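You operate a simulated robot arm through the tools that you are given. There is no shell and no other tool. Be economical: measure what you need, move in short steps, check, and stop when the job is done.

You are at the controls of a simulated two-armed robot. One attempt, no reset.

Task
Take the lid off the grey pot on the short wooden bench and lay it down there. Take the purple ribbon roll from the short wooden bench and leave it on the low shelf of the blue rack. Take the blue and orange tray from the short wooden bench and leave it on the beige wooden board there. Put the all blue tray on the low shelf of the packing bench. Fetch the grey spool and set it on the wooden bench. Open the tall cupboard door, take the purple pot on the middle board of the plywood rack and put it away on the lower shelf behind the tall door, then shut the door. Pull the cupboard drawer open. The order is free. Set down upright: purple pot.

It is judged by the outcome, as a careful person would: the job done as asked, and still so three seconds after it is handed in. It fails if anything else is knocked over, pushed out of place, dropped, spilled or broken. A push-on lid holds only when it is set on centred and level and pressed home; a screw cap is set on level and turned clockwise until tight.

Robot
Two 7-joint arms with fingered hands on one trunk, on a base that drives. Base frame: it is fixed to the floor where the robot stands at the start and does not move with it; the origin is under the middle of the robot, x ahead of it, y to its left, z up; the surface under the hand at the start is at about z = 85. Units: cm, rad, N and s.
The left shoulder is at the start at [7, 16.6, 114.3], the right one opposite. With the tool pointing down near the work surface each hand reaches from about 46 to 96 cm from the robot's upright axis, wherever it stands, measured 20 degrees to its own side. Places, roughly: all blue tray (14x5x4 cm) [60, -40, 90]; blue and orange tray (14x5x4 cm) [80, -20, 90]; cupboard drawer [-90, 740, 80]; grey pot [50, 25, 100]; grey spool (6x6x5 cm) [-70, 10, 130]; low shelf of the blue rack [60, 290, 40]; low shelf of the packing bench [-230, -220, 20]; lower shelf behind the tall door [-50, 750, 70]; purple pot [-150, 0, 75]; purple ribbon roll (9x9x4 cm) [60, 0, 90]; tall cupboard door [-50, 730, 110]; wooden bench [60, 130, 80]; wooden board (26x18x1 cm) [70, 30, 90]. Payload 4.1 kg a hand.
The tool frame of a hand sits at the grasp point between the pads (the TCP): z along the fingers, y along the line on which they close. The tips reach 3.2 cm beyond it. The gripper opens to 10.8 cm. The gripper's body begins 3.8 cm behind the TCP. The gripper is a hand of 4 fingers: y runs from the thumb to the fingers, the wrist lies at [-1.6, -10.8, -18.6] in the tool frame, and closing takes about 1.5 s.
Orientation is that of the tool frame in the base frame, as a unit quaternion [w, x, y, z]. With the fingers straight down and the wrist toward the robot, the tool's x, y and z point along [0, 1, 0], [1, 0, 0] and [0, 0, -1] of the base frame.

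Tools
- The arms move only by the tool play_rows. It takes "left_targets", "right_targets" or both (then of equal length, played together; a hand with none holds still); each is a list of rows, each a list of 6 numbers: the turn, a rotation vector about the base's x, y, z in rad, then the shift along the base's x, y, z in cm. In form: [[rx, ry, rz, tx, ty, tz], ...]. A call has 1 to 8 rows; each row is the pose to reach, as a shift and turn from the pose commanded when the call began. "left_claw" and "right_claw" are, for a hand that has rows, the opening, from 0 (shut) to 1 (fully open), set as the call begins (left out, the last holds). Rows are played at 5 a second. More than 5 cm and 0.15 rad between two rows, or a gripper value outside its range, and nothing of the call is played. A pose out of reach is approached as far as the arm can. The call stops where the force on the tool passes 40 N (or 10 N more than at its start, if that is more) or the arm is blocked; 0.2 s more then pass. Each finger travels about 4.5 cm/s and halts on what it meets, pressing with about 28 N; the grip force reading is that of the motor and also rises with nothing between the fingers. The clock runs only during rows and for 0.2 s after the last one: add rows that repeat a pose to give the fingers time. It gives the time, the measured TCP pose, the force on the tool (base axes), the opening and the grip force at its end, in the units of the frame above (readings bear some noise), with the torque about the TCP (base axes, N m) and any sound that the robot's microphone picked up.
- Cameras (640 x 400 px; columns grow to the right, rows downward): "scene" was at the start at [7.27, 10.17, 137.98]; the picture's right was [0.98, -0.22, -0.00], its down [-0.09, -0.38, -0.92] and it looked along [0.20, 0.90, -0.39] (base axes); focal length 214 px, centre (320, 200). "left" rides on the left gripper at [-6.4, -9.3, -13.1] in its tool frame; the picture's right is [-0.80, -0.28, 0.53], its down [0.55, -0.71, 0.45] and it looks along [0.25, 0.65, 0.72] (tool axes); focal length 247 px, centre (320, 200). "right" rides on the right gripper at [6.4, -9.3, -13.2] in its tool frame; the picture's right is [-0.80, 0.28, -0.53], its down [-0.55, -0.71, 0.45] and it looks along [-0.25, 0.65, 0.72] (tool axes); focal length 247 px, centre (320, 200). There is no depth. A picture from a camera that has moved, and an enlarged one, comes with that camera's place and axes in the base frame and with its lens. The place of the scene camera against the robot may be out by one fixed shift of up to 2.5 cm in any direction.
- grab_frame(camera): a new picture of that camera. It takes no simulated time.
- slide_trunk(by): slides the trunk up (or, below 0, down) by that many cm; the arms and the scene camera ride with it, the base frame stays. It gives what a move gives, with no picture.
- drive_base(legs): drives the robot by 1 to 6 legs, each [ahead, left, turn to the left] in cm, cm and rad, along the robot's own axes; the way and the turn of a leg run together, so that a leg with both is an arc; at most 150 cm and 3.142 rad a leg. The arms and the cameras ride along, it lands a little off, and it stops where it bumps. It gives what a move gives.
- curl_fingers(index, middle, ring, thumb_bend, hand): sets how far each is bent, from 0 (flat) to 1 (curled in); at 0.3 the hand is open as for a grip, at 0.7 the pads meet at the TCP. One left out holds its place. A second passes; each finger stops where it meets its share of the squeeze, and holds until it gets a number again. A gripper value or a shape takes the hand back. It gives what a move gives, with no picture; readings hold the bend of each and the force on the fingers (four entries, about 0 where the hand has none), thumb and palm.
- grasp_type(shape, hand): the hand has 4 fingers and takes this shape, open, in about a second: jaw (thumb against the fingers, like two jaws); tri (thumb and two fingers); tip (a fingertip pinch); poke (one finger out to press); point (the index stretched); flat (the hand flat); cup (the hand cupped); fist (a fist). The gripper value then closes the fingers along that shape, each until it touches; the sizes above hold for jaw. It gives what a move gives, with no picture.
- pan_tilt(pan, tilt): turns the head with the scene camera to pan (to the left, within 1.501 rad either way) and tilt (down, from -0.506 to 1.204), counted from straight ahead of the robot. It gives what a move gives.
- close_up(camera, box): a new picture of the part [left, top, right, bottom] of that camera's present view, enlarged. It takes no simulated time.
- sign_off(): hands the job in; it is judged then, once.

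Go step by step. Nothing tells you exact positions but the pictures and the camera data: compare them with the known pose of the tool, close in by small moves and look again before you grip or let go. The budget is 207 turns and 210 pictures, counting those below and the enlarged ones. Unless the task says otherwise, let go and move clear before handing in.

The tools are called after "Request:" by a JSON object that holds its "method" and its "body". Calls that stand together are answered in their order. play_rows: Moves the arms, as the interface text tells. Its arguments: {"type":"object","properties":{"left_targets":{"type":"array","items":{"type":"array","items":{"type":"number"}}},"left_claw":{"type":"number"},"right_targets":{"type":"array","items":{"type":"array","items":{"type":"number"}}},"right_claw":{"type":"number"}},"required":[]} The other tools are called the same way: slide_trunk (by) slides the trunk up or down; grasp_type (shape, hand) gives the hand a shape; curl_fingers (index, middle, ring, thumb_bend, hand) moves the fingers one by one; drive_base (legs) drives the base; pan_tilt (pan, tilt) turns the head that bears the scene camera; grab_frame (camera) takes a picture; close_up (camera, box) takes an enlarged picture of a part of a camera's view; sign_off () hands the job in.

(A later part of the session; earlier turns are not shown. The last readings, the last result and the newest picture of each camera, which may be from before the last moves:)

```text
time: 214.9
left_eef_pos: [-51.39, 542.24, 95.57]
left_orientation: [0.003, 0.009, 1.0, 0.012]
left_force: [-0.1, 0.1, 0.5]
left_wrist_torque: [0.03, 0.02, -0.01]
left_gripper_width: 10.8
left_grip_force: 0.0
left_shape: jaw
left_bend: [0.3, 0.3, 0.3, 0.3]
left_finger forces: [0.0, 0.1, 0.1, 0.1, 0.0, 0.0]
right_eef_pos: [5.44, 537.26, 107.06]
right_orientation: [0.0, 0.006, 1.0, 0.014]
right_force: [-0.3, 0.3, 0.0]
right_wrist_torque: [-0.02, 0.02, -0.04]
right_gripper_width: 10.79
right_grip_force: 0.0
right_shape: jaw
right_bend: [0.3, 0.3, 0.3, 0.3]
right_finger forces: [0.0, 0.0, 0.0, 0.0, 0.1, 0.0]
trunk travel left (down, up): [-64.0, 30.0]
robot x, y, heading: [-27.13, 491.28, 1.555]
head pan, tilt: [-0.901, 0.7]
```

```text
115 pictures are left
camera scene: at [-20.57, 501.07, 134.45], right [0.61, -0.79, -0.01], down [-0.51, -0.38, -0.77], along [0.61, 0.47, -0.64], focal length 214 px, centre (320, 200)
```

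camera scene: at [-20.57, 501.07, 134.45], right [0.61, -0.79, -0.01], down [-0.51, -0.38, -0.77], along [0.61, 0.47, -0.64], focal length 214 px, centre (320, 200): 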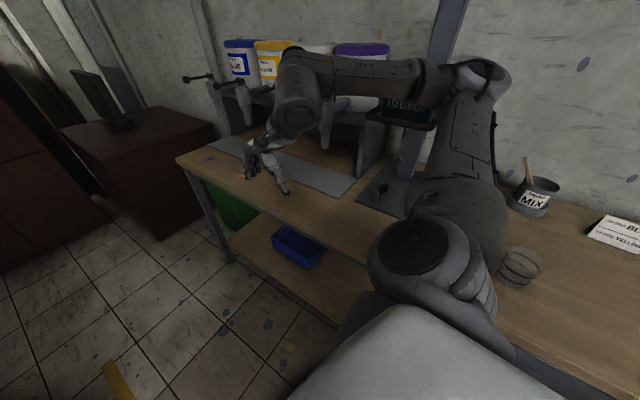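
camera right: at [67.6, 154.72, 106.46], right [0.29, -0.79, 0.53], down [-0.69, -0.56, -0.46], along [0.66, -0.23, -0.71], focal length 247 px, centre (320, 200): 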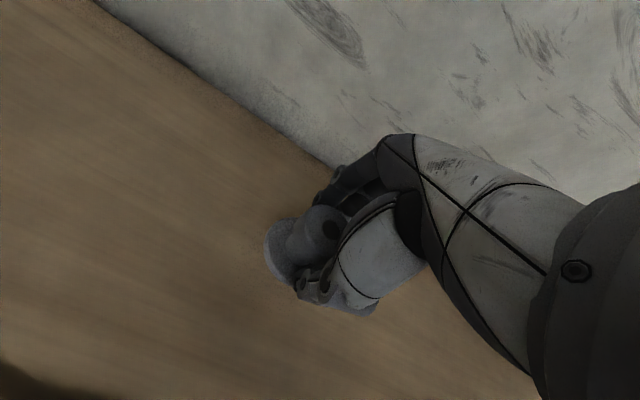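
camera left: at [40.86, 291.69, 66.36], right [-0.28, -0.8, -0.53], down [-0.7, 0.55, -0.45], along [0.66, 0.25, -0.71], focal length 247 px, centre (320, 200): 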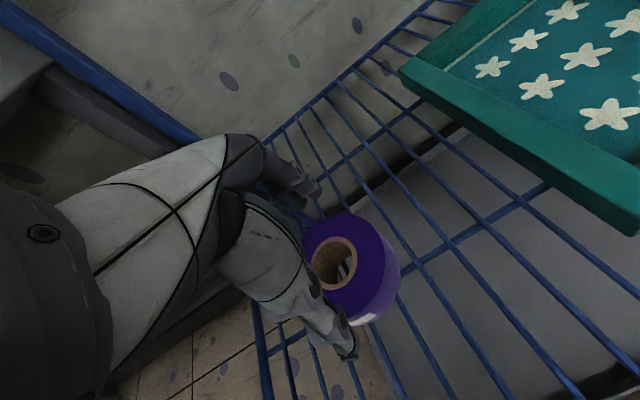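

The left elbow seems to have met the black machine at the left. I back off a little and stretch both arms forward to make the robot narrow.

Request:
{"method": "drive_base", "body": {"legs": [[-18, 0, 0.015]]}}

Request:
{"method": "play_rows", "body": {"left_targets": [[0, 0, 0, 0.5, 4, 2], [0, 0, 0, 1, 8, 4], [0, 0, 0, 1.5, 12, 6], [0, 0, 0, 2, 16, 8], [0, 0, 0, 2.5, 20, 10], [0, 0, 0, 3, 24, 12], [0, 0, 0, 3.5, 28, 14], [0, 0, 0, 4, 32, 16]], "right_targets": [[0, 0, 0, -1.2, 4, 0.5], [0, 0, 0, -2.4, 8, 1], [0, 0, 0, -3.6, 12, 1.5], [0, 0, 0, -4.8, 16, 2], [0, 0, 0, -6, 20, 2.5], [0, 0, 0, -7.2, 24, 3], [0, 0, 0, -8.4, 28, 3.5], [0, 0, 0, -9.6, 32, 4]]}}

Request:
{"method": "pan_tilt", "body": {"pan": 0.7, "tilt": 0.8}}

Request:
{"method": "grab_frame", "body": {"camera": "scene"}}

```text
time: 216.4
left_eef_pos: [-52.03, 524.93, 94.92]
left_orientation: [0.0, 0.0, 1.0, 0.004]
left_force: [-1.2, 0.0, 0.5]
left_wrist_torque: [0.04, 0.01, 0.05]
left_gripper_width: 10.8
left_grip_force: 0.1
left_shape: jaw
left_bend: [0.3, 0.3, 0.3, 0.3]
left_finger forces: [0.0, 0.1, 0.0, 0.1, 0.0, 0.0]
right_eef_pos: [4.81, 521.21, 106.28]
right_orientation: [-0.002, -0.005, 1.0, 0.006]
right_force: [-0.1, -0.2, 0.2]
right_wrist_torque: [-0.02, 0.01, 0.03]
right_gripper_width: 10.78
right_grip_force: 0.0
right_shape: jaw
right_bend: [0.3, 0.3, 0.3, 0.3]
right_finger forces: [0.0, 0.0, 0.0, 0.0, 0.0, 0.1]
trunk travel left (down, up): [-64.0, 30.0]
robot x, y, heading: [-27.31, 473.44, 1.565]
head pan, tilt: [-0.901, 0.7]
```

```text
time: 218.2
left_eef_pos: [-48.17, 557.39, 110.72]
left_orientation: [0.0, -0.001, 1.0, 0.003]
left_force: [-0.5, 1.2, -0.8]
left_wrist_torque: [0.02, 0.02, 0.02]
left_gripper_width: 10.78
left_grip_force: 0.1
left_shape: jaw
left_bend: [0.3, 0.3, 0.3, 0.3]
left_finger forces: [0.0, 0.0, 0.0, 0.0, 0.1, 0.1]
right_eef_pos: [-4.85, 553.48, 110.08]
right_orientation: [-0.002, -0.005, 1.0, 0.003]
right_force: [-0.1, 1.1, -0.4]
right_wrist_torque: [-0.05, 0.04, 0.03]
right_gripper_width: 10.77
right_grip_force: 0.1
right_shape: jaw
right_bend: [0.3, 0.3, 0.3, 0.3]
right_finger forces: [0.0, 0.1, 0.1, 0.1, 0.0, 0.1]
trunk travel left (down, up): [-64.0, 30.0]
robot x, y, heading: [-27.44, 473.52, 1.572]
head pan, tilt: [-0.901, 0.7]
```

```text
time: 219.8
left_eef_pos: [-48.09, 556.98, 110.94]
left_orientation: [0.0, 0.0, 1.0, 0.003]
left_force: [-1.5, -0.2, 0.1]
left_wrist_torque: [0.01, -0.03, -0.01]
left_gripper_width: 10.77
left_grip_force: 0.0
left_shape: jaw
left_bend: [0.3, 0.3, 0.3, 0.3]
left_finger forces: [0.0, 0.0, 0.0, 0.0, 0.1, 0.0]
right_eef_pos: [-4.83, 553.12, 110.21]
right_orientation: [-0.002, -0.004, 1.0, 0.006]
right_force: [-0.2, 0.7, 0.3]
right_wrist_torque: [0.0, 0.03, -0.03]
right_gripper_width: 10.78
right_grip_force: 0.1
right_shape: jaw
right_bend: [0.3, 0.3, 0.3, 0.3]
right_finger forces: [0.0, 0.0, 0.0, 0.1, 0.1, 0.1]
trunk travel left (down, up): [-64.0, 30.0]
robot x, y, heading: [-27.21, 473.37, 1.575]
head pan, tilt: [0.7, 0.799]
```

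```text
114 pictures are left
camera scene: at [-32.28, 485.82, 133.47], right [0.76, 0.65, 0.0], down [0.46, -0.55, -0.7], along [-0.45, 0.53, -0.72], focal length 214 px, centre (320, 200)
```

scene: 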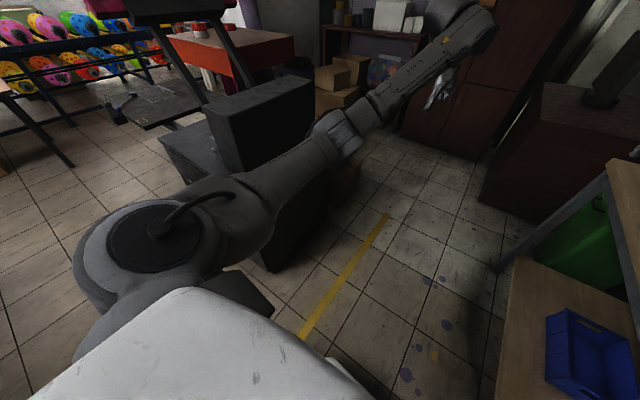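

Request:
{"method": "drive_base", "body": {"legs": [[0, -3, 0], [120, 0, 0]]}}

Request:
{"method": "pan_tilt", "body": {"pan": 0.1, "tilt": 0.4}}

Request:
{"method": "grab_frame", "body": {"camera": "scene"}}

```text
time: 226.3
left_eef_pos: [-46.58, 676.7, 110.93]
left_orientation: [0.001, -0.004, 1.0, 0.004]
left_force: [0.3, -0.2, 0.5]
left_wrist_torque: [-0.02, 0.03, 0.01]
left_gripper_width: 10.77
left_grip_force: 0.1
left_shape: jaw
left_bend: [0.3, 0.3, 0.3, 0.3]
left_finger forces: [0.0, 0.2, 0.0, 0.1, 0.0, 0.0]
right_eef_pos: [-3.25, 673.23, 110.31]
right_orientation: [-0.002, -0.01, 1.0, 0.005]
right_force: [-0.1, 0.3, 0.2]
right_wrist_torque: [0.02, -0.01, 0.01]
right_gripper_width: 10.75
right_grip_force: 0.0
right_shape: jaw
right_bend: [0.3, 0.3, 0.3, 0.3]
right_finger forces: [0.0, 0.0, 0.1, 0.0, 0.0, 0.1]
trunk travel left (down, up): [-64.0, 30.0]
robot x, y, heading: [-24.8, 593.41, 1.578]
head pan, tilt: [0.7, 0.799]
```

```text
time: 227.3
left_eef_pos: [-46.53, 676.62, 110.98]
left_orientation: [0.001, -0.004, 1.0, 0.004]
left_force: [0.2, -0.7, 0.6]
left_wrist_torque: [0.05, 0.0, -0.01]
left_gripper_width: 10.78
left_grip_force: 0.0
left_shape: jaw
left_bend: [0.3, 0.3, 0.3, 0.3]
left_finger forces: [0.0, 0.0, 0.0, 0.0, 0.1, 0.0]
right_eef_pos: [-3.2, 673.13, 110.18]
right_orientation: [-0.002, -0.009, 1.0, 0.005]
right_force: [0.2, 0.2, -0.3]
right_wrist_torque: [0.01, -0.02, -0.04]
right_gripper_width: 10.77
right_grip_force: 0.1
right_shape: jaw
right_bend: [0.3, 0.3, 0.3, 0.3]
right_finger forces: [0.0, 0.0, 0.1, 0.0, 0.0, 0.0]
trunk travel left (down, up): [-64.0, 30.0]
robot x, y, heading: [-24.92, 593.08, 1.576]
head pan, tilt: [0.099, 0.4]
```

```text
113 pictures are left
camera scene: at [-25.9, 608.63, 136.97], right [0.99, 0.11, 0.0], down [0.04, -0.39, -0.92], along [-0.1, 0.92, -0.39], focal length 214 px, centre (320, 200)
```

scene: 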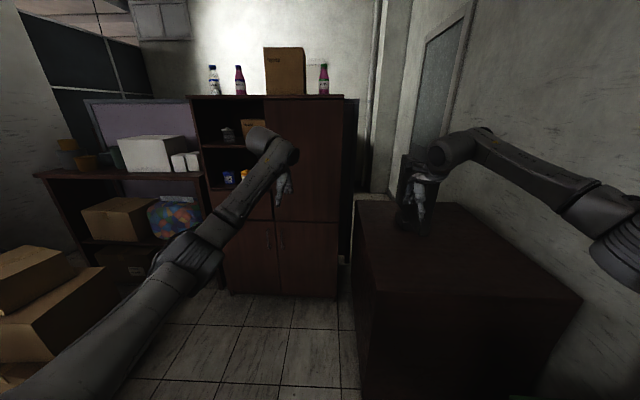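

Request:
{"method": "drive_base", "body": {"legs": [[0, 35, -0.005]]}}

Request:
{"method": "play_rows", "body": {"left_targets": [[0, 0, 0, -3, -3.5, 0], [0, 0, 0, -6, -7, 0], [0, 0, 0, -9, -10.5, 0], [0, 0, 0, -12, -14, 0], [0, 0, 0, -15, -17.5, 0], [0, 0, 0, -17, -21, 0], [0, 0, 0, -19, -25, 0], [0, 0, 0, -21, -28, 0]]}}

Request:
{"method": "grab_frame", "body": {"camera": "scene"}}

```text
time: 229.6
left_eef_pos: [-81.19, 676.4, 110.99]
left_orientation: [0.001, -0.002, 1.0, 0.003]
left_force: [-0.1, 0.9, -0.3]
left_wrist_torque: [0.03, -0.01, 0.02]
left_gripper_width: 10.77
left_grip_force: 0.0
left_shape: jaw
left_bend: [0.3, 0.3, 0.3, 0.3]
left_finger forces: [0.0, 0.0, 0.0, 0.1, 0.1, 0.0]
right_eef_pos: [-37.94, 672.62, 110.31]
right_orientation: [-0.002, -0.007, 1.0, 0.006]
right_force: [0.5, 0.8, 0.6]
right_wrist_torque: [0.0, 0.01, 0.0]
right_gripper_width: 10.8
right_grip_force: 0.1
right_shape: jaw
right_bend: [0.3, 0.3, 0.3, 0.3]
right_finger forces: [0.0, 0.1, 0.0, 0.1, 0.0, 0.1]
trunk travel left (down, up): [-64.0, 30.0]
robot x, y, heading: [-60.04, 593.03, 1.572]
head pan, tilt: [0.099, 0.4]
```

```text
time: 231.4
left_eef_pos: [-102.4, 648.3, 111.09]
left_orientation: [0.0, -0.003, 1.0, 0.005]
left_force: [0.1, -0.2, 0.2]
left_wrist_torque: [-0.01, -0.01, -0.02]
left_gripper_width: 10.78
left_grip_force: 0.1
left_shape: jaw
left_bend: [0.3, 0.3, 0.3, 0.3]
left_finger forces: [0.0, 0.0, 0.1, 0.0, 0.0, 0.0]
right_eef_pos: [-37.98, 672.65, 110.39]
right_orientation: [-0.001, -0.006, 1.0, 0.006]
right_force: [-1.0, 0.3, 0.2]
right_wrist_torque: [0.01, -0.02, -0.01]
right_gripper_width: 10.74
right_grip_force: 0.1
right_shape: jaw
right_bend: [0.3, 0.3, 0.3, 0.3]
right_finger forces: [0.0, 0.0, 0.1, 0.1, 0.0, 0.0]
trunk travel left (down, up): [-64.0, 30.0]
robot x, y, heading: [-59.61, 593.1, 1.578]
head pan, tilt: [0.099, 0.4]
```

```text
112 pictures are left
camera scene: at [-60.86, 608.19, 136.99], right [0.99, 0.11, 0.0], down [0.04, -0.39, -0.92], along [-0.1, 0.92, -0.39], focal length 214 px, centre (320, 200)
```

scene: 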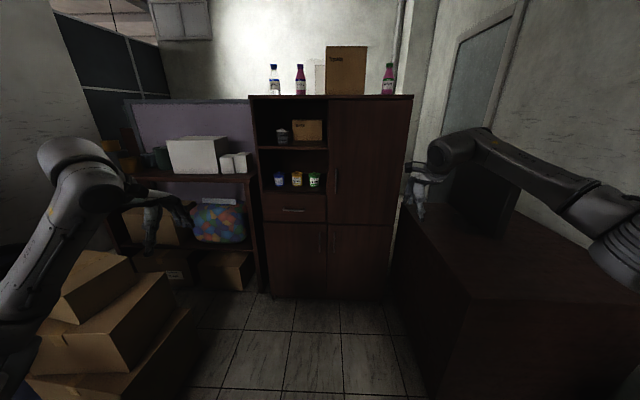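

Request:
{"method": "close_up", "body": {"camera": "scene", "box": [230, 80, 430, 310]}}

```text
1.74 times, centred on (330, 195) of scene
camera zoom: at [-60.86, 608.19, 136.99], right [0.99, 0.11, 0.0], down [0.04, -0.39, -0.92], along [-0.1, 0.92, -0.39], focal length 373 px, centre (303, 209)
```

zoom: 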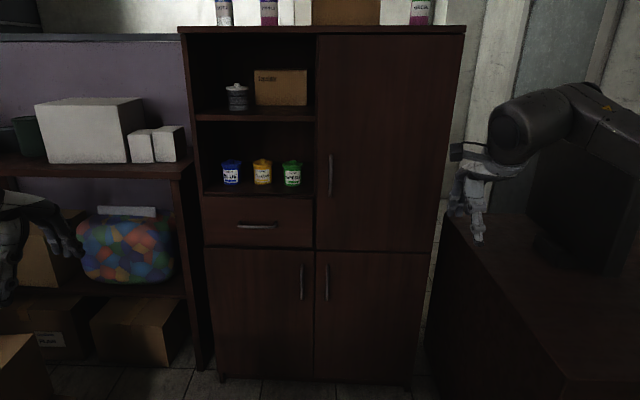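

The tall door spans x ≈ -69..-24, z 70..141, front y ≈ 731; its handle bar is at x ≈ -65, z 91–105. The drawer handle is at about (-91, 731, 78). I turn the right hand to point forward with fingers closing sideways.

Request:
{"method": "play_rows", "body": {"right_targets": [[0.086, -0.086, 0.086, 0, -3, -1.5], [0.172, -0.172, 0.172, 0, -6, -3], [0.258, -0.258, 0.258, 0, -9, -4.5], [0.344, -0.344, 0.344, 0, -12, -6], [0.43, -0.43, 0.43, 0, -15, -7], [0.516, -0.516, 0.516, 0, -18, -8], [0.602, -0.602, 0.602, 0, -21, -9], [0.688, -0.688, 0.688, 0, -22, -10]]}}

Request:
{"method": "grab_frame", "body": {"camera": "scene"}}

```text
time: 233.2
left_eef_pos: [-102.23, 648.23, 111.11]
left_orientation: [0.001, -0.003, 1.0, 0.003]
left_force: [0.0, 0.5, 0.1]
left_wrist_torque: [0.03, -0.03, 0.01]
left_gripper_width: 10.8
left_grip_force: 0.0
left_shape: jaw
left_bend: [0.3, 0.3, 0.3, 0.3]
left_finger forces: [0.0, 0.0, 0.0, 0.0, 0.0, 0.0]
right_eef_pos: [-37.84, 650.82, 100.37]
right_orientation: [0.322, -0.333, 0.824, 0.326]
right_force: [-1.2, -0.8, -0.2]
right_wrist_torque: [0.04, -0.01, 0.0]
right_gripper_width: 10.79
right_grip_force: 0.1
right_shape: jaw
right_bend: [0.3, 0.3, 0.3, 0.3]
right_finger forces: [0.1, 0.1, 0.1, 0.1, 0.1, 0.0]
trunk travel left (down, up): [-64.0, 30.0]
robot x, y, heading: [-59.74, 593.11, 1.581]
head pan, tilt: [0.099, 0.4]
```

```text
110 pictures are left
camera scene: at [-60.72, 608.3, 136.98], right [0.99, 0.11, 0.0], down [0.04, -0.39, -0.92], along [-0.1, 0.92, -0.39], focal length 214 px, centre (320, 200)
```

scene: 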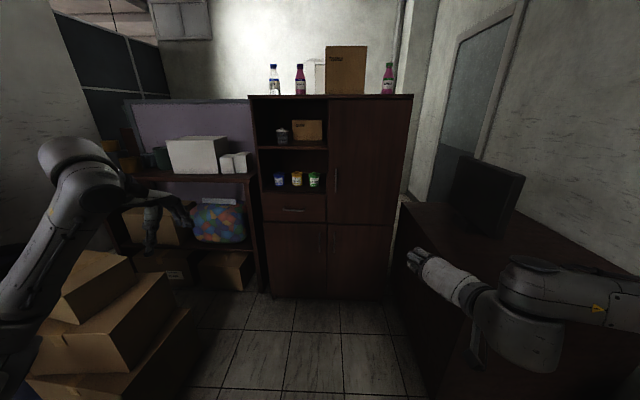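

Reachable so far; I complete the rotation.

Request:
{"method": "play_rows", "body": {"right_targets": [[0.087, -0.087, 0.087, 0, 0, 0], [0.174, -0.174, 0.174, 0, 0, 0], [0.261, -0.261, 0.261, 0, 0, 0], [0.348, -0.348, 0.348, 0, 0, 0], [0.435, -0.435, 0.435, 0, 0, 0], [0.521, -0.521, 0.521, 0, 0, 0]]}}

Request:
{"method": "grab_frame", "body": {"camera": "right"}}

```text
time: 234.6
left_eef_pos: [-102.36, 648.18, 111.22]
left_orientation: [0.001, -0.002, 1.0, 0.006]
left_force: [-0.3, -0.3, 0.1]
left_wrist_torque: [0.02, -0.03, 0.03]
left_gripper_width: 10.76
left_grip_force: 0.0
left_shape: jaw
left_bend: [0.3, 0.3, 0.3, 0.3]
left_finger forces: [0.1, 0.0, 0.1, 0.0, 0.1, 0.1]
right_eef_pos: [-35.34, 643.53, 111.95]
right_orientation: [-0.469, 0.527, -0.522, -0.479]
right_force: [0.1, -0.2, 0.7]
right_wrist_torque: [-0.02, 0.0, -0.05]
right_gripper_width: 10.78
right_grip_force: 0.0
right_shape: jaw
right_bend: [0.3, 0.3, 0.3, 0.3]
right_finger forces: [0.1, 0.1, 0.0, 0.0, 0.1, 0.0]
right hand out of reach, approached as far as the arm can: row 2, 3, 4, 5, 6
trunk travel left (down, up): [-64.0, 30.0]
robot x, y, heading: [-60.02, 592.85, 1.58]
head pan, tilt: [0.099, 0.4]
```

```text
109 pictures are left
camera right: at [-25.99, 629.89, 106.89], right [-0.27, -0.45, 0.85], down [0.7, 0.51, 0.5], along [-0.66, 0.73, 0.18], focal length 247 px, centre (320, 200)
```

right: 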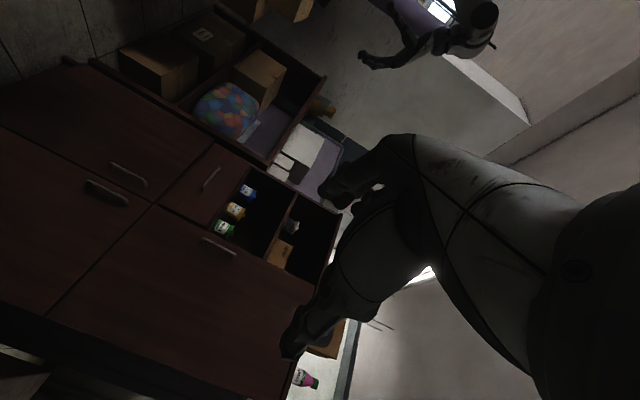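

Request:
{"method": "drive_base", "body": {"legs": [[0, 25, -0.01], [42, 0, 0]]}}

Request:
{"method": "grab_frame", "body": {"camera": "right"}}

Request:
{"method": "grab_frame", "body": {"camera": "scene"}}

```text
time: 235.8
left_eef_pos: [-112.41, 648.52, 110.86]
left_orientation: [0.003, 0.0, 1.0, 0.004]
left_force: [-0.6, -0.3, -0.9]
left_wrist_torque: [-0.02, -0.05, 0.01]
left_gripper_width: 10.78
left_grip_force: 0.1
left_shape: jaw
left_bend: [0.3, 0.3, 0.3, 0.3]
left_finger forces: [0.0, 0.0, 0.0, 0.0, 0.0, 0.0]
right_eef_pos: [-45.37, 643.48, 112.02]
right_orientation: [-0.471, 0.527, -0.524, -0.476]
right_force: [-1.0, -0.2, 0.9]
right_wrist_torque: [0.0, -0.01, -0.08]
right_gripper_width: 10.79
right_grip_force: 0.0
right_shape: jaw
right_bend: [0.3, 0.3, 0.3, 0.3]
right_finger forces: [0.0, 0.0, 0.0, 0.1, 0.0, 0.0]
trunk travel left (down, up): [-64.0, 30.0]
robot x, y, heading: [-69.9, 593.06, 1.572]
head pan, tilt: [0.099, 0.4]
stopped in leg 1: the robot was blocked; the commanded pose is now the measured one
```

```text
108 pictures are left
camera right: at [-36.12, 629.83, 106.91], right [-0.28, -0.45, 0.85], down [0.7, 0.51, 0.5], along [-0.65, 0.74, 0.18], focal length 247 px, centre (320, 200)
```

right: 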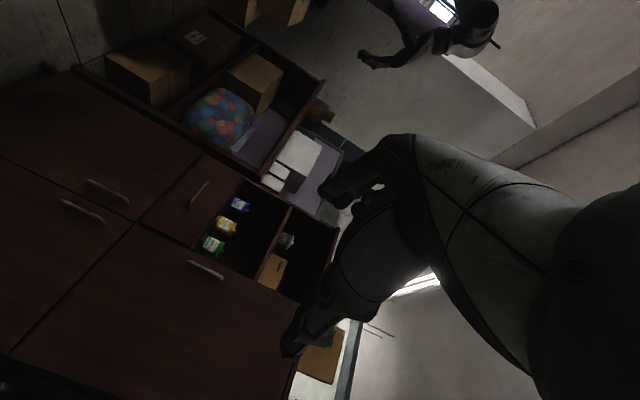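

```text
107 pictures are left
camera scene: at [-71.22, 608.24, 136.97], right [0.99, 0.1, 0.0], down [0.04, -0.39, -0.92], along [-0.09, 0.92, -0.39], focal length 214 px, centre (320, 200)
```

scene: 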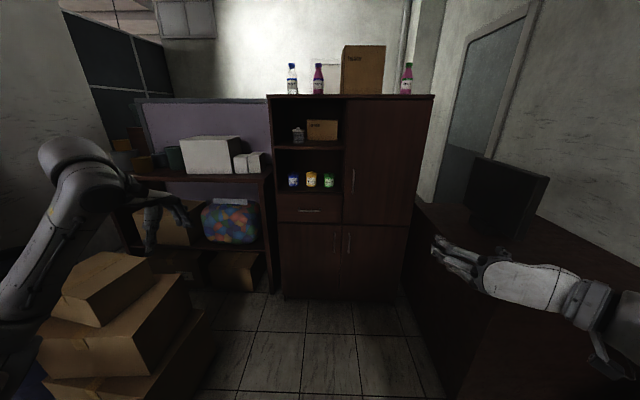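

Request:
{"method": "drive_base", "body": {"legs": [[0, -4, 0], [40, 0, 0]]}}

Request:
{"method": "pan_tilt", "body": {"pan": 1.2, "tilt": 0.8}}

Request:
{"method": "grab_frame", "body": {"camera": "scene"}}

```text
time: 238.8
left_eef_pos: [-107.86, 688.97, 111.05]
left_orientation: [0.0, 0.002, 1.0, 0.004]
left_force: [0.2, -0.2, -0.5]
left_wrist_torque: [-0.01, -0.01, 0.0]
left_gripper_width: 10.76
left_grip_force: 0.1
left_shape: jaw
left_bend: [0.3, 0.3, 0.3, 0.3]
left_finger forces: [0.0, 0.0, 0.1, 0.0, 0.0, 0.0]
right_eef_pos: [-40.9, 683.87, 111.86]
right_orientation: [0.47, -0.525, 0.526, 0.476]
right_force: [-1.0, -0.8, 0.0]
right_wrist_torque: [-0.01, 0.0, -0.02]
right_gripper_width: 10.8
right_grip_force: 0.1
right_shape: jaw
right_bend: [0.3, 0.3, 0.3, 0.3]
right_finger forces: [0.1, 0.0, 0.0, 0.1, 0.0, 0.1]
trunk travel left (down, up): [-64.0, 30.0]
robot x, y, heading: [-66.25, 633.35, 1.57]
head pan, tilt: [0.099, 0.4]
```

```text
time: 240.2
left_eef_pos: [-107.82, 689.03, 111.04]
left_orientation: [0.001, 0.002, 1.0, 0.004]
left_force: [-0.4, 0.1, -0.5]
left_wrist_torque: [0.0, -0.02, 0.02]
left_gripper_width: 10.8
left_grip_force: 0.2
left_shape: jaw
left_bend: [0.3, 0.3, 0.3, 0.3]
left_finger forces: [0.0, 0.0, 0.0, 0.1, 0.1, 0.0]
right_eef_pos: [-40.98, 683.86, 111.86]
right_orientation: [0.47, -0.525, 0.526, 0.475]
right_force: [0.7, 0.3, 0.5]
right_wrist_torque: [0.03, -0.02, 0.0]
right_gripper_width: 10.77
right_grip_force: 0.0
right_shape: jaw
right_bend: [0.3, 0.3, 0.3, 0.3]
right_finger forces: [0.0, 0.1, 0.0, 0.0, 0.0, 0.0]
trunk travel left (down, up): [-64.0, 30.0]
robot x, y, heading: [-66.07, 633.25, 1.568]
head pan, tilt: [1.201, 0.799]
```

```text
106 pictures are left
camera scene: at [-73.32, 642.25, 133.47], right [0.36, 0.93, 0.0], down [0.67, -0.26, -0.7], along [-0.65, 0.25, -0.72], focal length 214 px, centre (320, 200)
```

scene: 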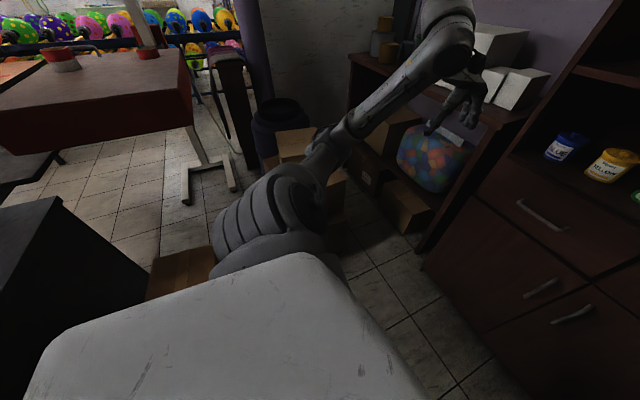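

Request:
{"method": "pan_tilt", "body": {"pan": 0, "tilt": 0.5}}

Request:
{"method": "grab_frame", "body": {"camera": "scene"}}

Request:
{"method": "grab_frame", "body": {"camera": "right"}}

```text
time: 241.6
left_eef_pos: [-107.86, 688.97, 110.99]
left_orientation: [0.0, 0.002, 1.0, 0.004]
left_force: [0.2, 0.0, -0.3]
left_wrist_torque: [0.02, 0.02, -0.01]
left_gripper_width: 10.77
left_grip_force: 0.1
left_shape: jaw
left_bend: [0.3, 0.3, 0.3, 0.3]
left_finger forces: [0.0, 0.0, 0.0, 0.0, 0.0, 0.1]
right_eef_pos: [-41.05, 683.75, 111.94]
right_orientation: [0.472, -0.524, 0.526, 0.475]
right_force: [0.2, 0.1, -0.1]
right_wrist_torque: [-0.03, 0.02, 0.01]
right_gripper_width: 10.81
right_grip_force: 0.1
right_shape: jaw
right_bend: [0.3, 0.3, 0.3, 0.3]
right_finger forces: [0.0, 0.0, 0.0, 0.2, 0.0, 0.0]
trunk travel left (down, up): [-64.0, 30.0]
robot x, y, heading: [-65.92, 632.99, 1.573]
head pan, tilt: [0.0, 0.499]
```

```text
105 pictures are left
camera scene: at [-65.82, 648.44, 136.06], right [1.0, 0.0, 0.0], down [0.0, -0.48, -0.88], along [0.0, 0.88, -0.48], focal length 214 px, centre (320, 200)
```

scene: 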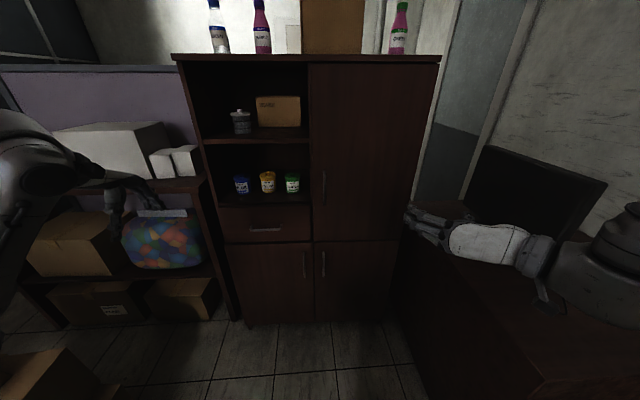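

```text
104 pictures are left
camera right: at [-31.7, 670.08, 106.76], right [-0.27, -0.45, 0.85], down [0.71, 0.51, 0.49], along [-0.65, 0.74, 0.18], focal length 247 px, centre (320, 200)
```

right: 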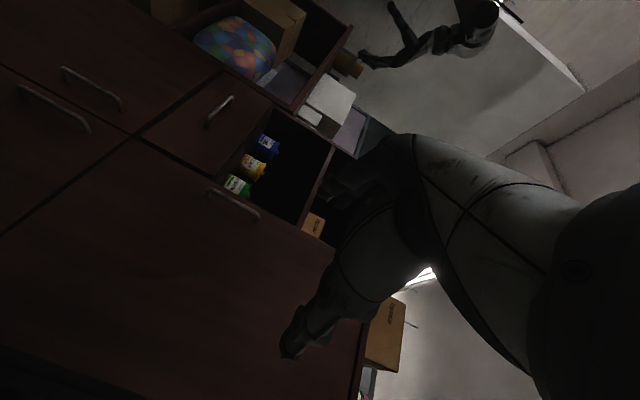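

Handle bar at about (-65.5, ~727), z 93–107. I bring the right hand in front of it.

Request:
{"method": "play_rows", "body": {"right_targets": [[0, 0, 0, -3.5, 2.5, -1.5], [0, 0, 0, -7, 5, -3], [0, 0, 0, -10.5, 7.5, -4.5], [0, 0, 0, -14, 10, -6], [0, 0, 0, -17.5, 13, -8], [0, 0, 0, -21, 17, -10], [0, 0, 0, -24, 21, -12]]}}

Request:
{"method": "grab_frame", "body": {"camera": "right"}}

Request:
{"method": "grab_frame", "body": {"camera": "scene"}}

```text
refused: row 5 steps farther than a row can; nothing moved
```

```text
103 pictures are left
camera right: at [-31.7, 670.08, 106.76], right [-0.27, -0.45, 0.85], down [0.71, 0.51, 0.49], along [-0.65, 0.74, 0.18], focal length 247 px, centre (320, 200)
```

right: 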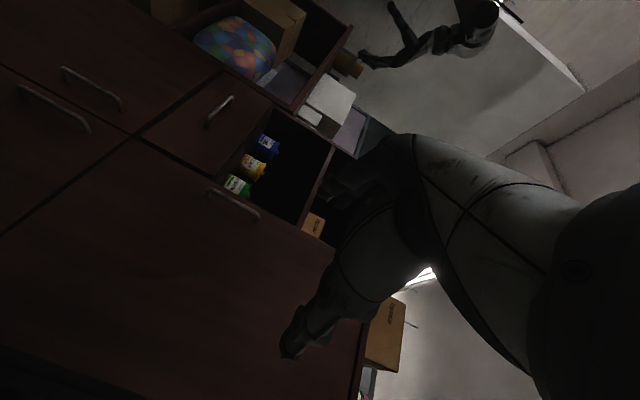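

```text
102 pictures are left
camera scene: at [-65.82, 648.44, 136.06], right [1.0, 0.0, 0.0], down [0.0, -0.48, -0.88], along [0.0, 0.88, -0.48], focal length 214 px, centre (320, 200)
```

scene: 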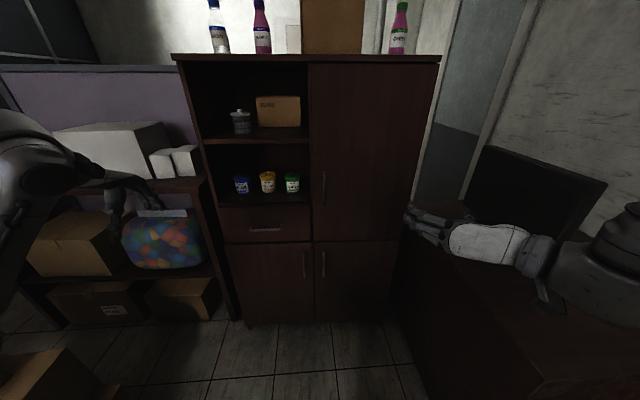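

Request:
{"method": "play_rows", "body": {"right_targets": [[0, 0, 0, -3, 2.6, -1.5], [0, 0, 0, -6, 5.2, -3], [0, 0, 0, -9, 7.8, -4.5], [0, 0, 0, -12, 10.4, -6], [0, 0, 0, -15, 13, -7.5], [0, 0, 0, -18, 15.6, -9], [0, 0, 0, -21, 18.2, -10.5], [0, 0, 0, -24, 21, -12]]}}

Request:
{"method": "grab_frame", "body": {"camera": "right"}}

Request:
{"method": "grab_frame", "body": {"camera": "scene"}}

```text
time: 243.3
left_eef_pos: [-107.79, 688.85, 111.17]
left_orientation: [0.001, 0.001, 1.0, 0.004]
left_force: [0.1, 1.1, 0.0]
left_wrist_torque: [-0.01, 0.01, -0.01]
left_gripper_width: 10.8
left_grip_force: 0.1
left_shape: jaw
left_bend: [0.3, 0.3, 0.3, 0.3]
left_finger forces: [0.1, 0.0, 0.1, 0.0, 0.1, 0.0]
right_eef_pos: [-45.57, 687.6, 112.38]
right_orientation: [0.461, -0.522, 0.535, 0.477]
right_force: [0.3, 0.2, 0.2]
right_wrist_torque: [-0.02, 0.01, -0.03]
right_gripper_width: 10.81
right_grip_force: 0.1
right_shape: jaw
right_bend: [0.3, 0.3, 0.3, 0.3]
right_finger forces: [0.1, 0.0, 0.0, 0.1, 0.0, 0.1]
right hand out of reach, approached as far as the arm can: row 1, 2, 3, 4, 5, 6, 7, 8
trunk travel left (down, up): [-64.0, 30.0]
robot x, y, heading: [-66.07, 633.09, 1.567]
head pan, tilt: [0.0, 0.499]
```

```text
101 pictures are left
camera right: at [-36.57, 673.73, 107.22], right [-0.26, -0.43, 0.86], down [0.72, 0.51, 0.47], along [-0.65, 0.74, 0.18], focal length 247 px, centre (320, 200)
```

right: 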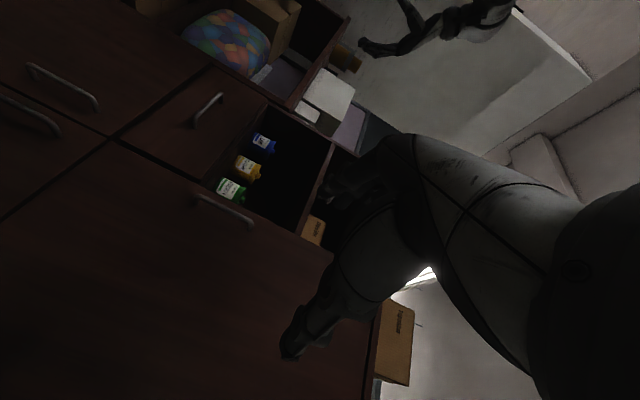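

```text
100 pictures are left
camera scene: at [-65.82, 648.42, 136.07], right [1.0, 0.0, 0.0], down [0.0, -0.48, -0.88], along [0.0, 0.88, -0.48], focal length 214 px, centre (320, 200)
```

scene: 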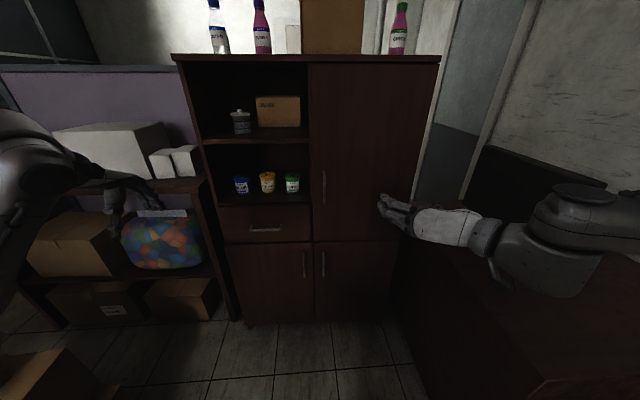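

The arm is folded too tightly; I first move the hand forward, then left.

Request:
{"method": "play_rows", "body": {"right_targets": [[0, 0, 0, 0, 4, -1], [0, 0, 0, 0, 8, -3], [0, 0, 0, 0, 12, -5], [0, 0, 0, 0, 16, -7], [0, 0, 0, -4, 18, -9], [0, 0, 0, -8, 18, -11], [0, 0, 0, -12, 18, -12], [0, 0, 0, -16, 18, -12]]}}

Request:
{"method": "grab_frame", "body": {"camera": "scene"}}

```text
time: 245.2
left_eef_pos: [-108.12, 688.98, 110.83]
left_orientation: [0.002, 0.001, 1.0, 0.004]
left_force: [-0.8, 0.1, 0.5]
left_wrist_torque: [0.01, 0.02, -0.02]
left_gripper_width: 10.79
left_grip_force: 0.1
left_shape: jaw
left_bend: [0.3, 0.3, 0.3, 0.3]
left_finger forces: [0.0, 0.0, 0.1, 0.0, 0.0, 0.1]
right_eef_pos: [-50.66, 706.55, 110.6]
right_orientation: [0.452, -0.542, 0.546, 0.45]
right_force: [-1.1, 0.0, -0.1]
right_wrist_torque: [0.03, -0.02, -0.04]
right_gripper_width: 10.8
right_grip_force: 0.1
right_shape: jaw
right_bend: [0.3, 0.3, 0.3, 0.3]
right_finger forces: [0.1, 0.1, 0.0, 0.0, 0.0, 0.0]
right hand out of reach, approached as far as the arm can: row 1, 2, 3, 4, 5, 6, 7, 8
trunk travel left (down, up): [-64.0, 30.0]
robot x, y, heading: [-65.86, 633.33, 1.57]
head pan, tilt: [0.0, 0.499]
```

```text
99 pictures are left
camera scene: at [-66.05, 648.63, 136.04], right [1.0, 0.0, 0.0], down [0.0, -0.48, -0.88], along [0.0, 0.88, -0.48], focal length 214 px, centre (320, 200)
```

scene: 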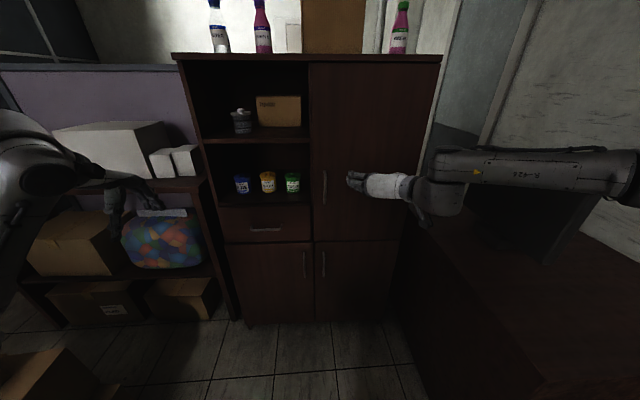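

Request:
{"method": "slide_trunk", "body": {"by": -11}}

Request:
{"method": "play_rows", "body": {"right_targets": [[0, 0, 0, -3, 0, 0], [0, 0, 0, -6, 0, 0], [0, 0, 0, -9, 0, 0], [0, 0, 0, -12, 0, 0], [0, 0, 0, -14.5, 0, 0]]}}

Request:
{"method": "grab_frame", "body": {"camera": "right"}}

Request:
{"method": "grab_frame", "body": {"camera": "scene"}}

```text
time: 246.6
left_eef_pos: [-107.97, 688.98, 100.13]
left_orientation: [0.001, 0.001, 1.0, 0.004]
left_force: [0.3, -0.2, -0.5]
left_wrist_torque: [0.0, 0.01, 0.01]
left_gripper_width: 10.78
left_grip_force: 0.2
left_shape: jaw
left_bend: [0.3, 0.3, 0.3, 0.3]
left_finger forces: [0.0, 0.0, 0.0, 0.1, 0.0, 0.0]
right_eef_pos: [-50.46, 706.5, 99.78]
right_orientation: [0.451, -0.541, 0.548, 0.451]
right_force: [-0.1, -0.2, -0.4]
right_wrist_torque: [0.02, 0.01, 0.0]
right_gripper_width: 10.8
right_grip_force: 0.0
right_shape: jaw
right_bend: [0.3, 0.3, 0.3, 0.3]
right_finger forces: [0.1, 0.0, 0.0, 0.1, 0.0, 0.0]
trunk travel left (down, up): [-53.0, 41.0]
robot x, y, heading: [-65.75, 633.28, 1.573]
head pan, tilt: [0.0, 0.499]
```

```text
time: 247.8
left_eef_pos: [-107.93, 689.02, 100.1]
left_orientation: [0.001, 0.001, 1.0, 0.003]
left_force: [0.1, 0.0, -0.2]
left_wrist_torque: [-0.04, -0.04, 0.02]
left_gripper_width: 10.78
left_grip_force: 0.0
left_shape: jaw
left_bend: [0.3, 0.3, 0.3, 0.3]
left_finger forces: [0.1, 0.0, 0.1, 0.0, 0.0, 0.0]
right_eef_pos: [-65.05, 706.45, 99.72]
right_orientation: [0.452, -0.542, 0.547, 0.45]
right_force: [-0.6, 0.2, -0.4]
right_wrist_torque: [-0.01, 0.02, 0.0]
right_gripper_width: 10.79
right_grip_force: 0.1
right_shape: jaw
right_bend: [0.3, 0.3, 0.3, 0.3]
right_finger forces: [0.1, 0.0, 0.1, 0.0, 0.0, 0.1]
trunk travel left (down, up): [-53.0, 41.0]
robot x, y, heading: [-66.01, 633.3, 1.57]
head pan, tilt: [0.0, 0.499]
```

```text
98 pictures are left
camera right: at [-55.91, 692.26, 95.77], right [-0.28, -0.37, 0.88], down [0.71, 0.54, 0.45], along [-0.64, 0.76, 0.11], focal length 247 px, centre (320, 200)
```

right: 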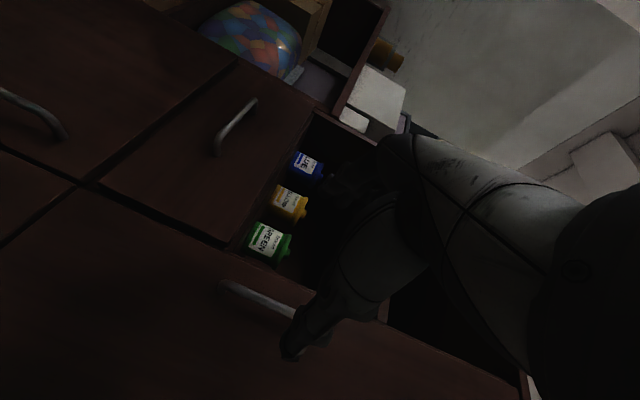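

```text
97 pictures are left
camera scene: at [-65.9, 648.48, 125.06], right [1.0, 0.0, 0.0], down [0.0, -0.48, -0.88], along [0.0, 0.88, -0.48], focal length 214 px, centre (320, 200)
```

scene: 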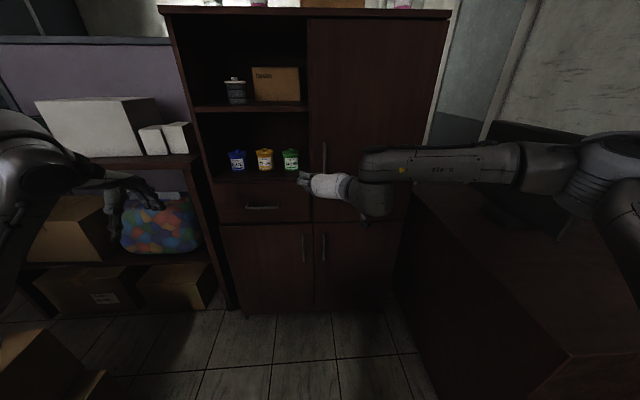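

Hand is pointing at the bar, aligned in x. Advance straight toward it.

Request:
{"method": "play_rows", "body": {"right_targets": [[0, 0, 0, 0, 4.5, 0], [0, 0, 0, 0, 9, 0], [0, 0, 0, 0, 13, 0], [0, 0, 0, 0, 15.5, 0], [0, 0, 0, 0, 17, 0]]}}

Request:
{"method": "grab_frame", "body": {"camera": "right"}}

Request:
{"method": "close_up", "body": {"camera": "scene", "box": [240, 100, 400, 260]}}

```text
time: 249.0
left_eef_pos: [-107.91, 688.9, 100.04]
left_orientation: [0.001, 0.001, 1.0, 0.005]
left_force: [-0.1, 0.1, -0.8]
left_wrist_torque: [-0.01, 0.04, 0.01]
left_gripper_width: 10.77
left_grip_force: 0.0
left_shape: jaw
left_bend: [0.3, 0.3, 0.3, 0.3]
left_finger forces: [0.1, 0.0, 0.0, 0.0, 0.0, 0.0]
right_eef_pos: [-64.87, 723.46, 99.75]
right_orientation: [0.452, -0.542, 0.546, 0.451]
right_force: [0.0, 0.0, 0.2]
right_wrist_torque: [-0.01, 0.02, -0.04]
right_gripper_width: 10.78
right_grip_force: 0.1
right_shape: jaw
right_bend: [0.3, 0.3, 0.3, 0.3]
right_finger forces: [0.1, 0.0, 0.0, 0.1, 0.0, 0.0]
trunk travel left (down, up): [-53.0, 41.0]
robot x, y, heading: [-65.7, 633.48, 1.566]
head pan, tilt: [0.0, 0.499]
```

```text
96 pictures are left
camera right: at [-55.75, 709.32, 95.83], right [-0.28, -0.37, 0.88], down [0.71, 0.54, 0.45], along [-0.64, 0.76, 0.11], focal length 247 px, centre (320, 200)
```

right: 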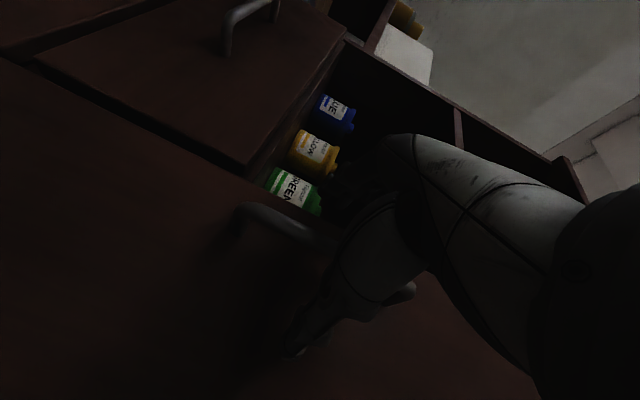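

```text
2.50 times, centred on (320, 180) of scene
camera zoom: at [-65.84, 648.48, 125.06], right [1.0, 0.0, 0.0], down [0.0, -0.48, -0.88], along [0.0, 0.88, -0.48], focal length 536 px, centre (320, 250)
```

zoom: 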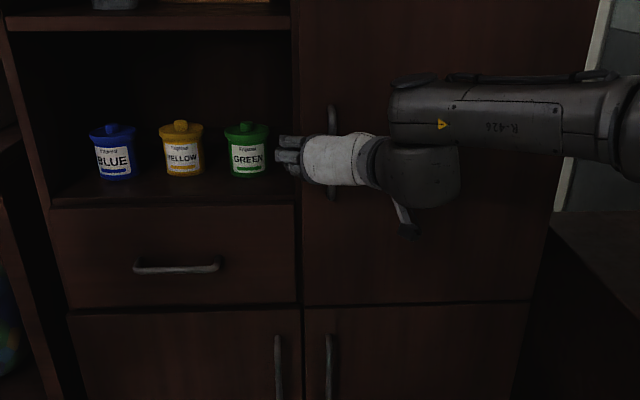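

Request:
{"method": "play_rows", "body": {"right_targets": [[0, 0, 0, -0.2, 0.8, 0.5], [0, 0, 0, -0.2, 1.3, 1]]}}

Request:
{"method": "play_rows", "body": {"right_targets": [[0, 0, 0, 0, 0, 0], [0, 0, 0, 0, 0, 0], [0, 0, 0, 0, 0, 0], [0, 0, 0, 0, 0, 0], [0, 0, 0, 0, 0, 0], [0, 0, 0, 0, 0, 0], [0, 0, 0, 0, 0, 0], [0, 0, 0, 0, 0, 0]], "right_claw": 0}}

Request:
{"method": "grab_frame", "body": {"camera": "right"}}

```text
time: 249.6
left_eef_pos: [-108.0, 688.86, 100.06]
left_orientation: [0.001, 0.002, 1.0, 0.004]
left_force: [0.5, -0.7, 0.3]
left_wrist_torque: [-0.01, 0.01, -0.01]
left_gripper_width: 10.77
left_grip_force: 0.0
left_shape: jaw
left_bend: [0.3, 0.3, 0.3, 0.3]
left_finger forces: [0.1, 0.0, 0.0, 0.1, 0.0, 0.0]
right_eef_pos: [-65.3, 724.62, 100.51]
right_orientation: [0.45, -0.542, 0.548, 0.451]
right_force: [-0.6, -15.2, -9.6]
right_wrist_torque: [-0.22, 0.62, -0.91]
right_gripper_width: 10.8
right_grip_force: 0.0
right_shape: jaw
right_bend: [0.3, 0.3, 0.3, 0.28]
right_finger forces: [0.1, 0.0, 0.0, 0.1, 14.9, 0.0]
trunk travel left (down, up): [-53.0, 41.0]
robot x, y, heading: [-66.04, 632.73, 1.572]
head pan, tilt: [0.0, 0.499]
```

```text
time: 251.6
left_eef_pos: [-107.93, 688.65, 100.2]
left_orientation: [0.0, 0.001, 1.0, 0.005]
left_force: [0.0, 0.3, -0.2]
left_wrist_torque: [-0.01, 0.01, 0.01]
left_gripper_width: 10.77
left_grip_force: 0.0
left_shape: jaw
left_bend: [0.3, 0.3, 0.3, 0.3]
left_finger forces: [0.1, 0.0, 0.0, 0.1, 0.0, 0.1]
right_eef_pos: [-65.56, 724.07, 100.77]
right_orientation: [0.449, -0.544, 0.546, 0.452]
right_force: [-2.8, -27.1, -3.3]
right_wrist_torque: [-0.03, -0.03, -1.39]
right_gripper_width: 8.21
right_grip_force: 28.2
right_shape: jaw
right_bend: [0.74, 0.41, 0.39, 0.34]
right_finger forces: [8.9, 4.3, 2.7, 0.0, 26.0, 0.0]
trunk travel left (down, up): [-53.0, 41.0]
robot x, y, heading: [-66.37, 633.27, 1.57]
head pan, tilt: [0.0, 0.499]
stopped in row 8 (right hand): the force on the tool passed its limit at 40 N (the readings are from after the stop); the commanded pose is now the measured one
```

```text
94 pictures are left
camera right: at [-56.35, 710.03, 96.88], right [-0.28, -0.37, 0.89], down [0.71, 0.54, 0.45], along [-0.65, 0.75, 0.11], focal length 247 px, centre (320, 200)
```

right: 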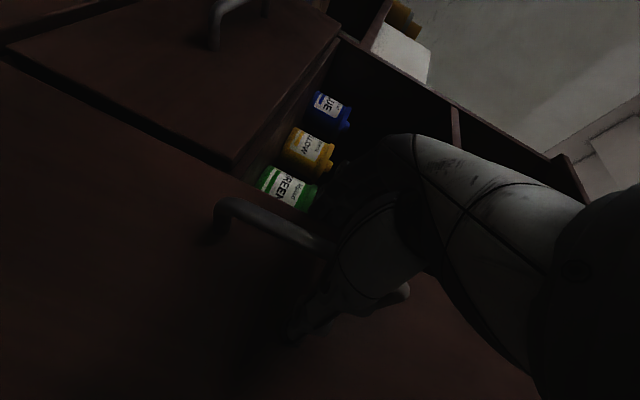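

The thumb tip touched the door while closing. I open, back off 1.8 cm and close again on the bar.

Request:
{"method": "play_rows", "body": {"right_targets": [[0, 0, 0, 0.3, -1, 0], [0, 0, 0, 0.3, -1.8, 0], [0, 0, 0, 0.3, -1.8, 0], [0, 0, 0, 0.3, -1.8, 0]], "right_claw": 1}}

Request:
{"method": "play_rows", "body": {"right_targets": [[0, 0, 0, 0, 0, 0], [0, 0, 0, 0, 0, 0], [0, 0, 0, 0, 0, 0], [0, 0, 0, 0, 0, 0], [0, 0, 0, 0, 0, 0], [0, 0, 0, 0, 0, 0], [0, 0, 0, 0, 0, 0], [0, 0, 0, 0, 0, 0]], "right_claw": 0}}

```text
time: 252.6
left_eef_pos: [-107.94, 688.92, 100.09]
left_orientation: [0.001, 0.001, 1.0, 0.004]
left_force: [0.1, 0.3, 0.1]
left_wrist_torque: [0.0, 0.01, -0.02]
left_gripper_width: 10.81
left_grip_force: 0.1
left_shape: jaw
left_bend: [0.3, 0.3, 0.3, 0.3]
left_finger forces: [0.1, 0.0, 0.0, 0.1, 0.0, 0.0]
right_eef_pos: [-64.9, 722.78, 100.49]
right_orientation: [0.451, -0.543, 0.547, 0.45]
right_force: [1.4, -0.5, 0.6]
right_wrist_torque: [-0.01, -0.01, 0.04]
right_gripper_width: 10.77
right_grip_force: 0.2
right_shape: jaw
right_bend: [0.3, 0.3, 0.3, 0.3]
right_finger forces: [0.0, 0.0, 0.1, 0.1, 0.0, 0.0]
trunk travel left (down, up): [-53.0, 41.0]
robot x, y, heading: [-66.12, 633.01, 1.572]
head pan, tilt: [0.0, 0.499]
```

```text
time: 254.4
left_eef_pos: [-107.77, 688.92, 100.17]
left_orientation: [0.001, 0.002, 1.0, 0.004]
left_force: [-0.4, -0.3, 0.2]
left_wrist_torque: [0.0, 0.02, 0.01]
left_gripper_width: 10.81
left_grip_force: 0.0
left_shape: jaw
left_bend: [0.3, 0.3, 0.3, 0.3]
left_finger forces: [0.0, 0.0, 0.0, 0.0, 0.0, 0.0]
right_eef_pos: [-64.61, 723.02, 100.51]
right_orientation: [0.451, -0.542, 0.548, 0.449]
right_force: [5.5, 0.6, 0.5]
right_wrist_torque: [-0.02, -0.01, 0.03]
right_gripper_width: 0.01
right_grip_force: 27.7
right_shape: jaw
right_bend: [0.7, 0.7, 0.7, 0.75]
right_finger forces: [2.2, 0.1, 0.1, 0.0, 0.1, 0.0]
trunk travel left (down, up): [-53.0, 41.0]
robot x, y, heading: [-66.11, 633.38, 1.567]
head pan, tilt: [0.0, 0.499]
```

Request:
{"method": "grab_frame", "body": {"camera": "right"}}

Request:
{"method": "close_up", "body": {"camera": "scene", "box": [280, 120, 380, 220]}}

```text
93 pictures are left
camera right: at [-55.56, 708.71, 96.7], right [-0.28, -0.37, 0.88], down [0.71, 0.54, 0.45], along [-0.64, 0.76, 0.11], focal length 247 px, centre (320, 200)
```

right: 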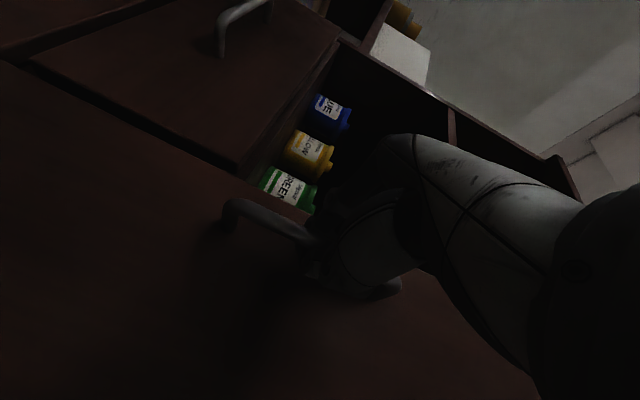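

```text
4.00 times, centred on (330, 170) of scene
camera zoom: at [-65.72, 648.46, 125.06], right [1.0, 0.0, 0.0], down [0.0, -0.48, -0.88], along [0.0, 0.88, -0.48], focal length 858 px, centre (280, 320)
```

zoom: 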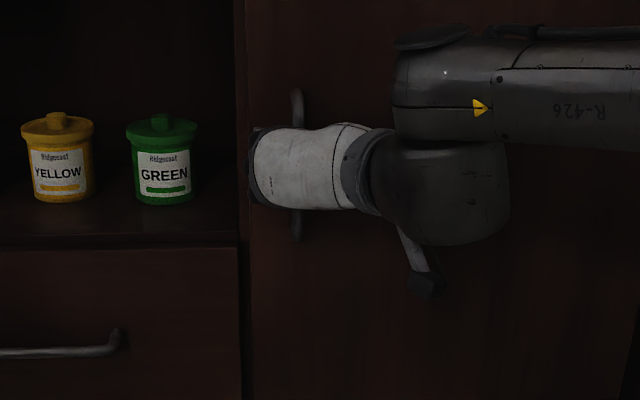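

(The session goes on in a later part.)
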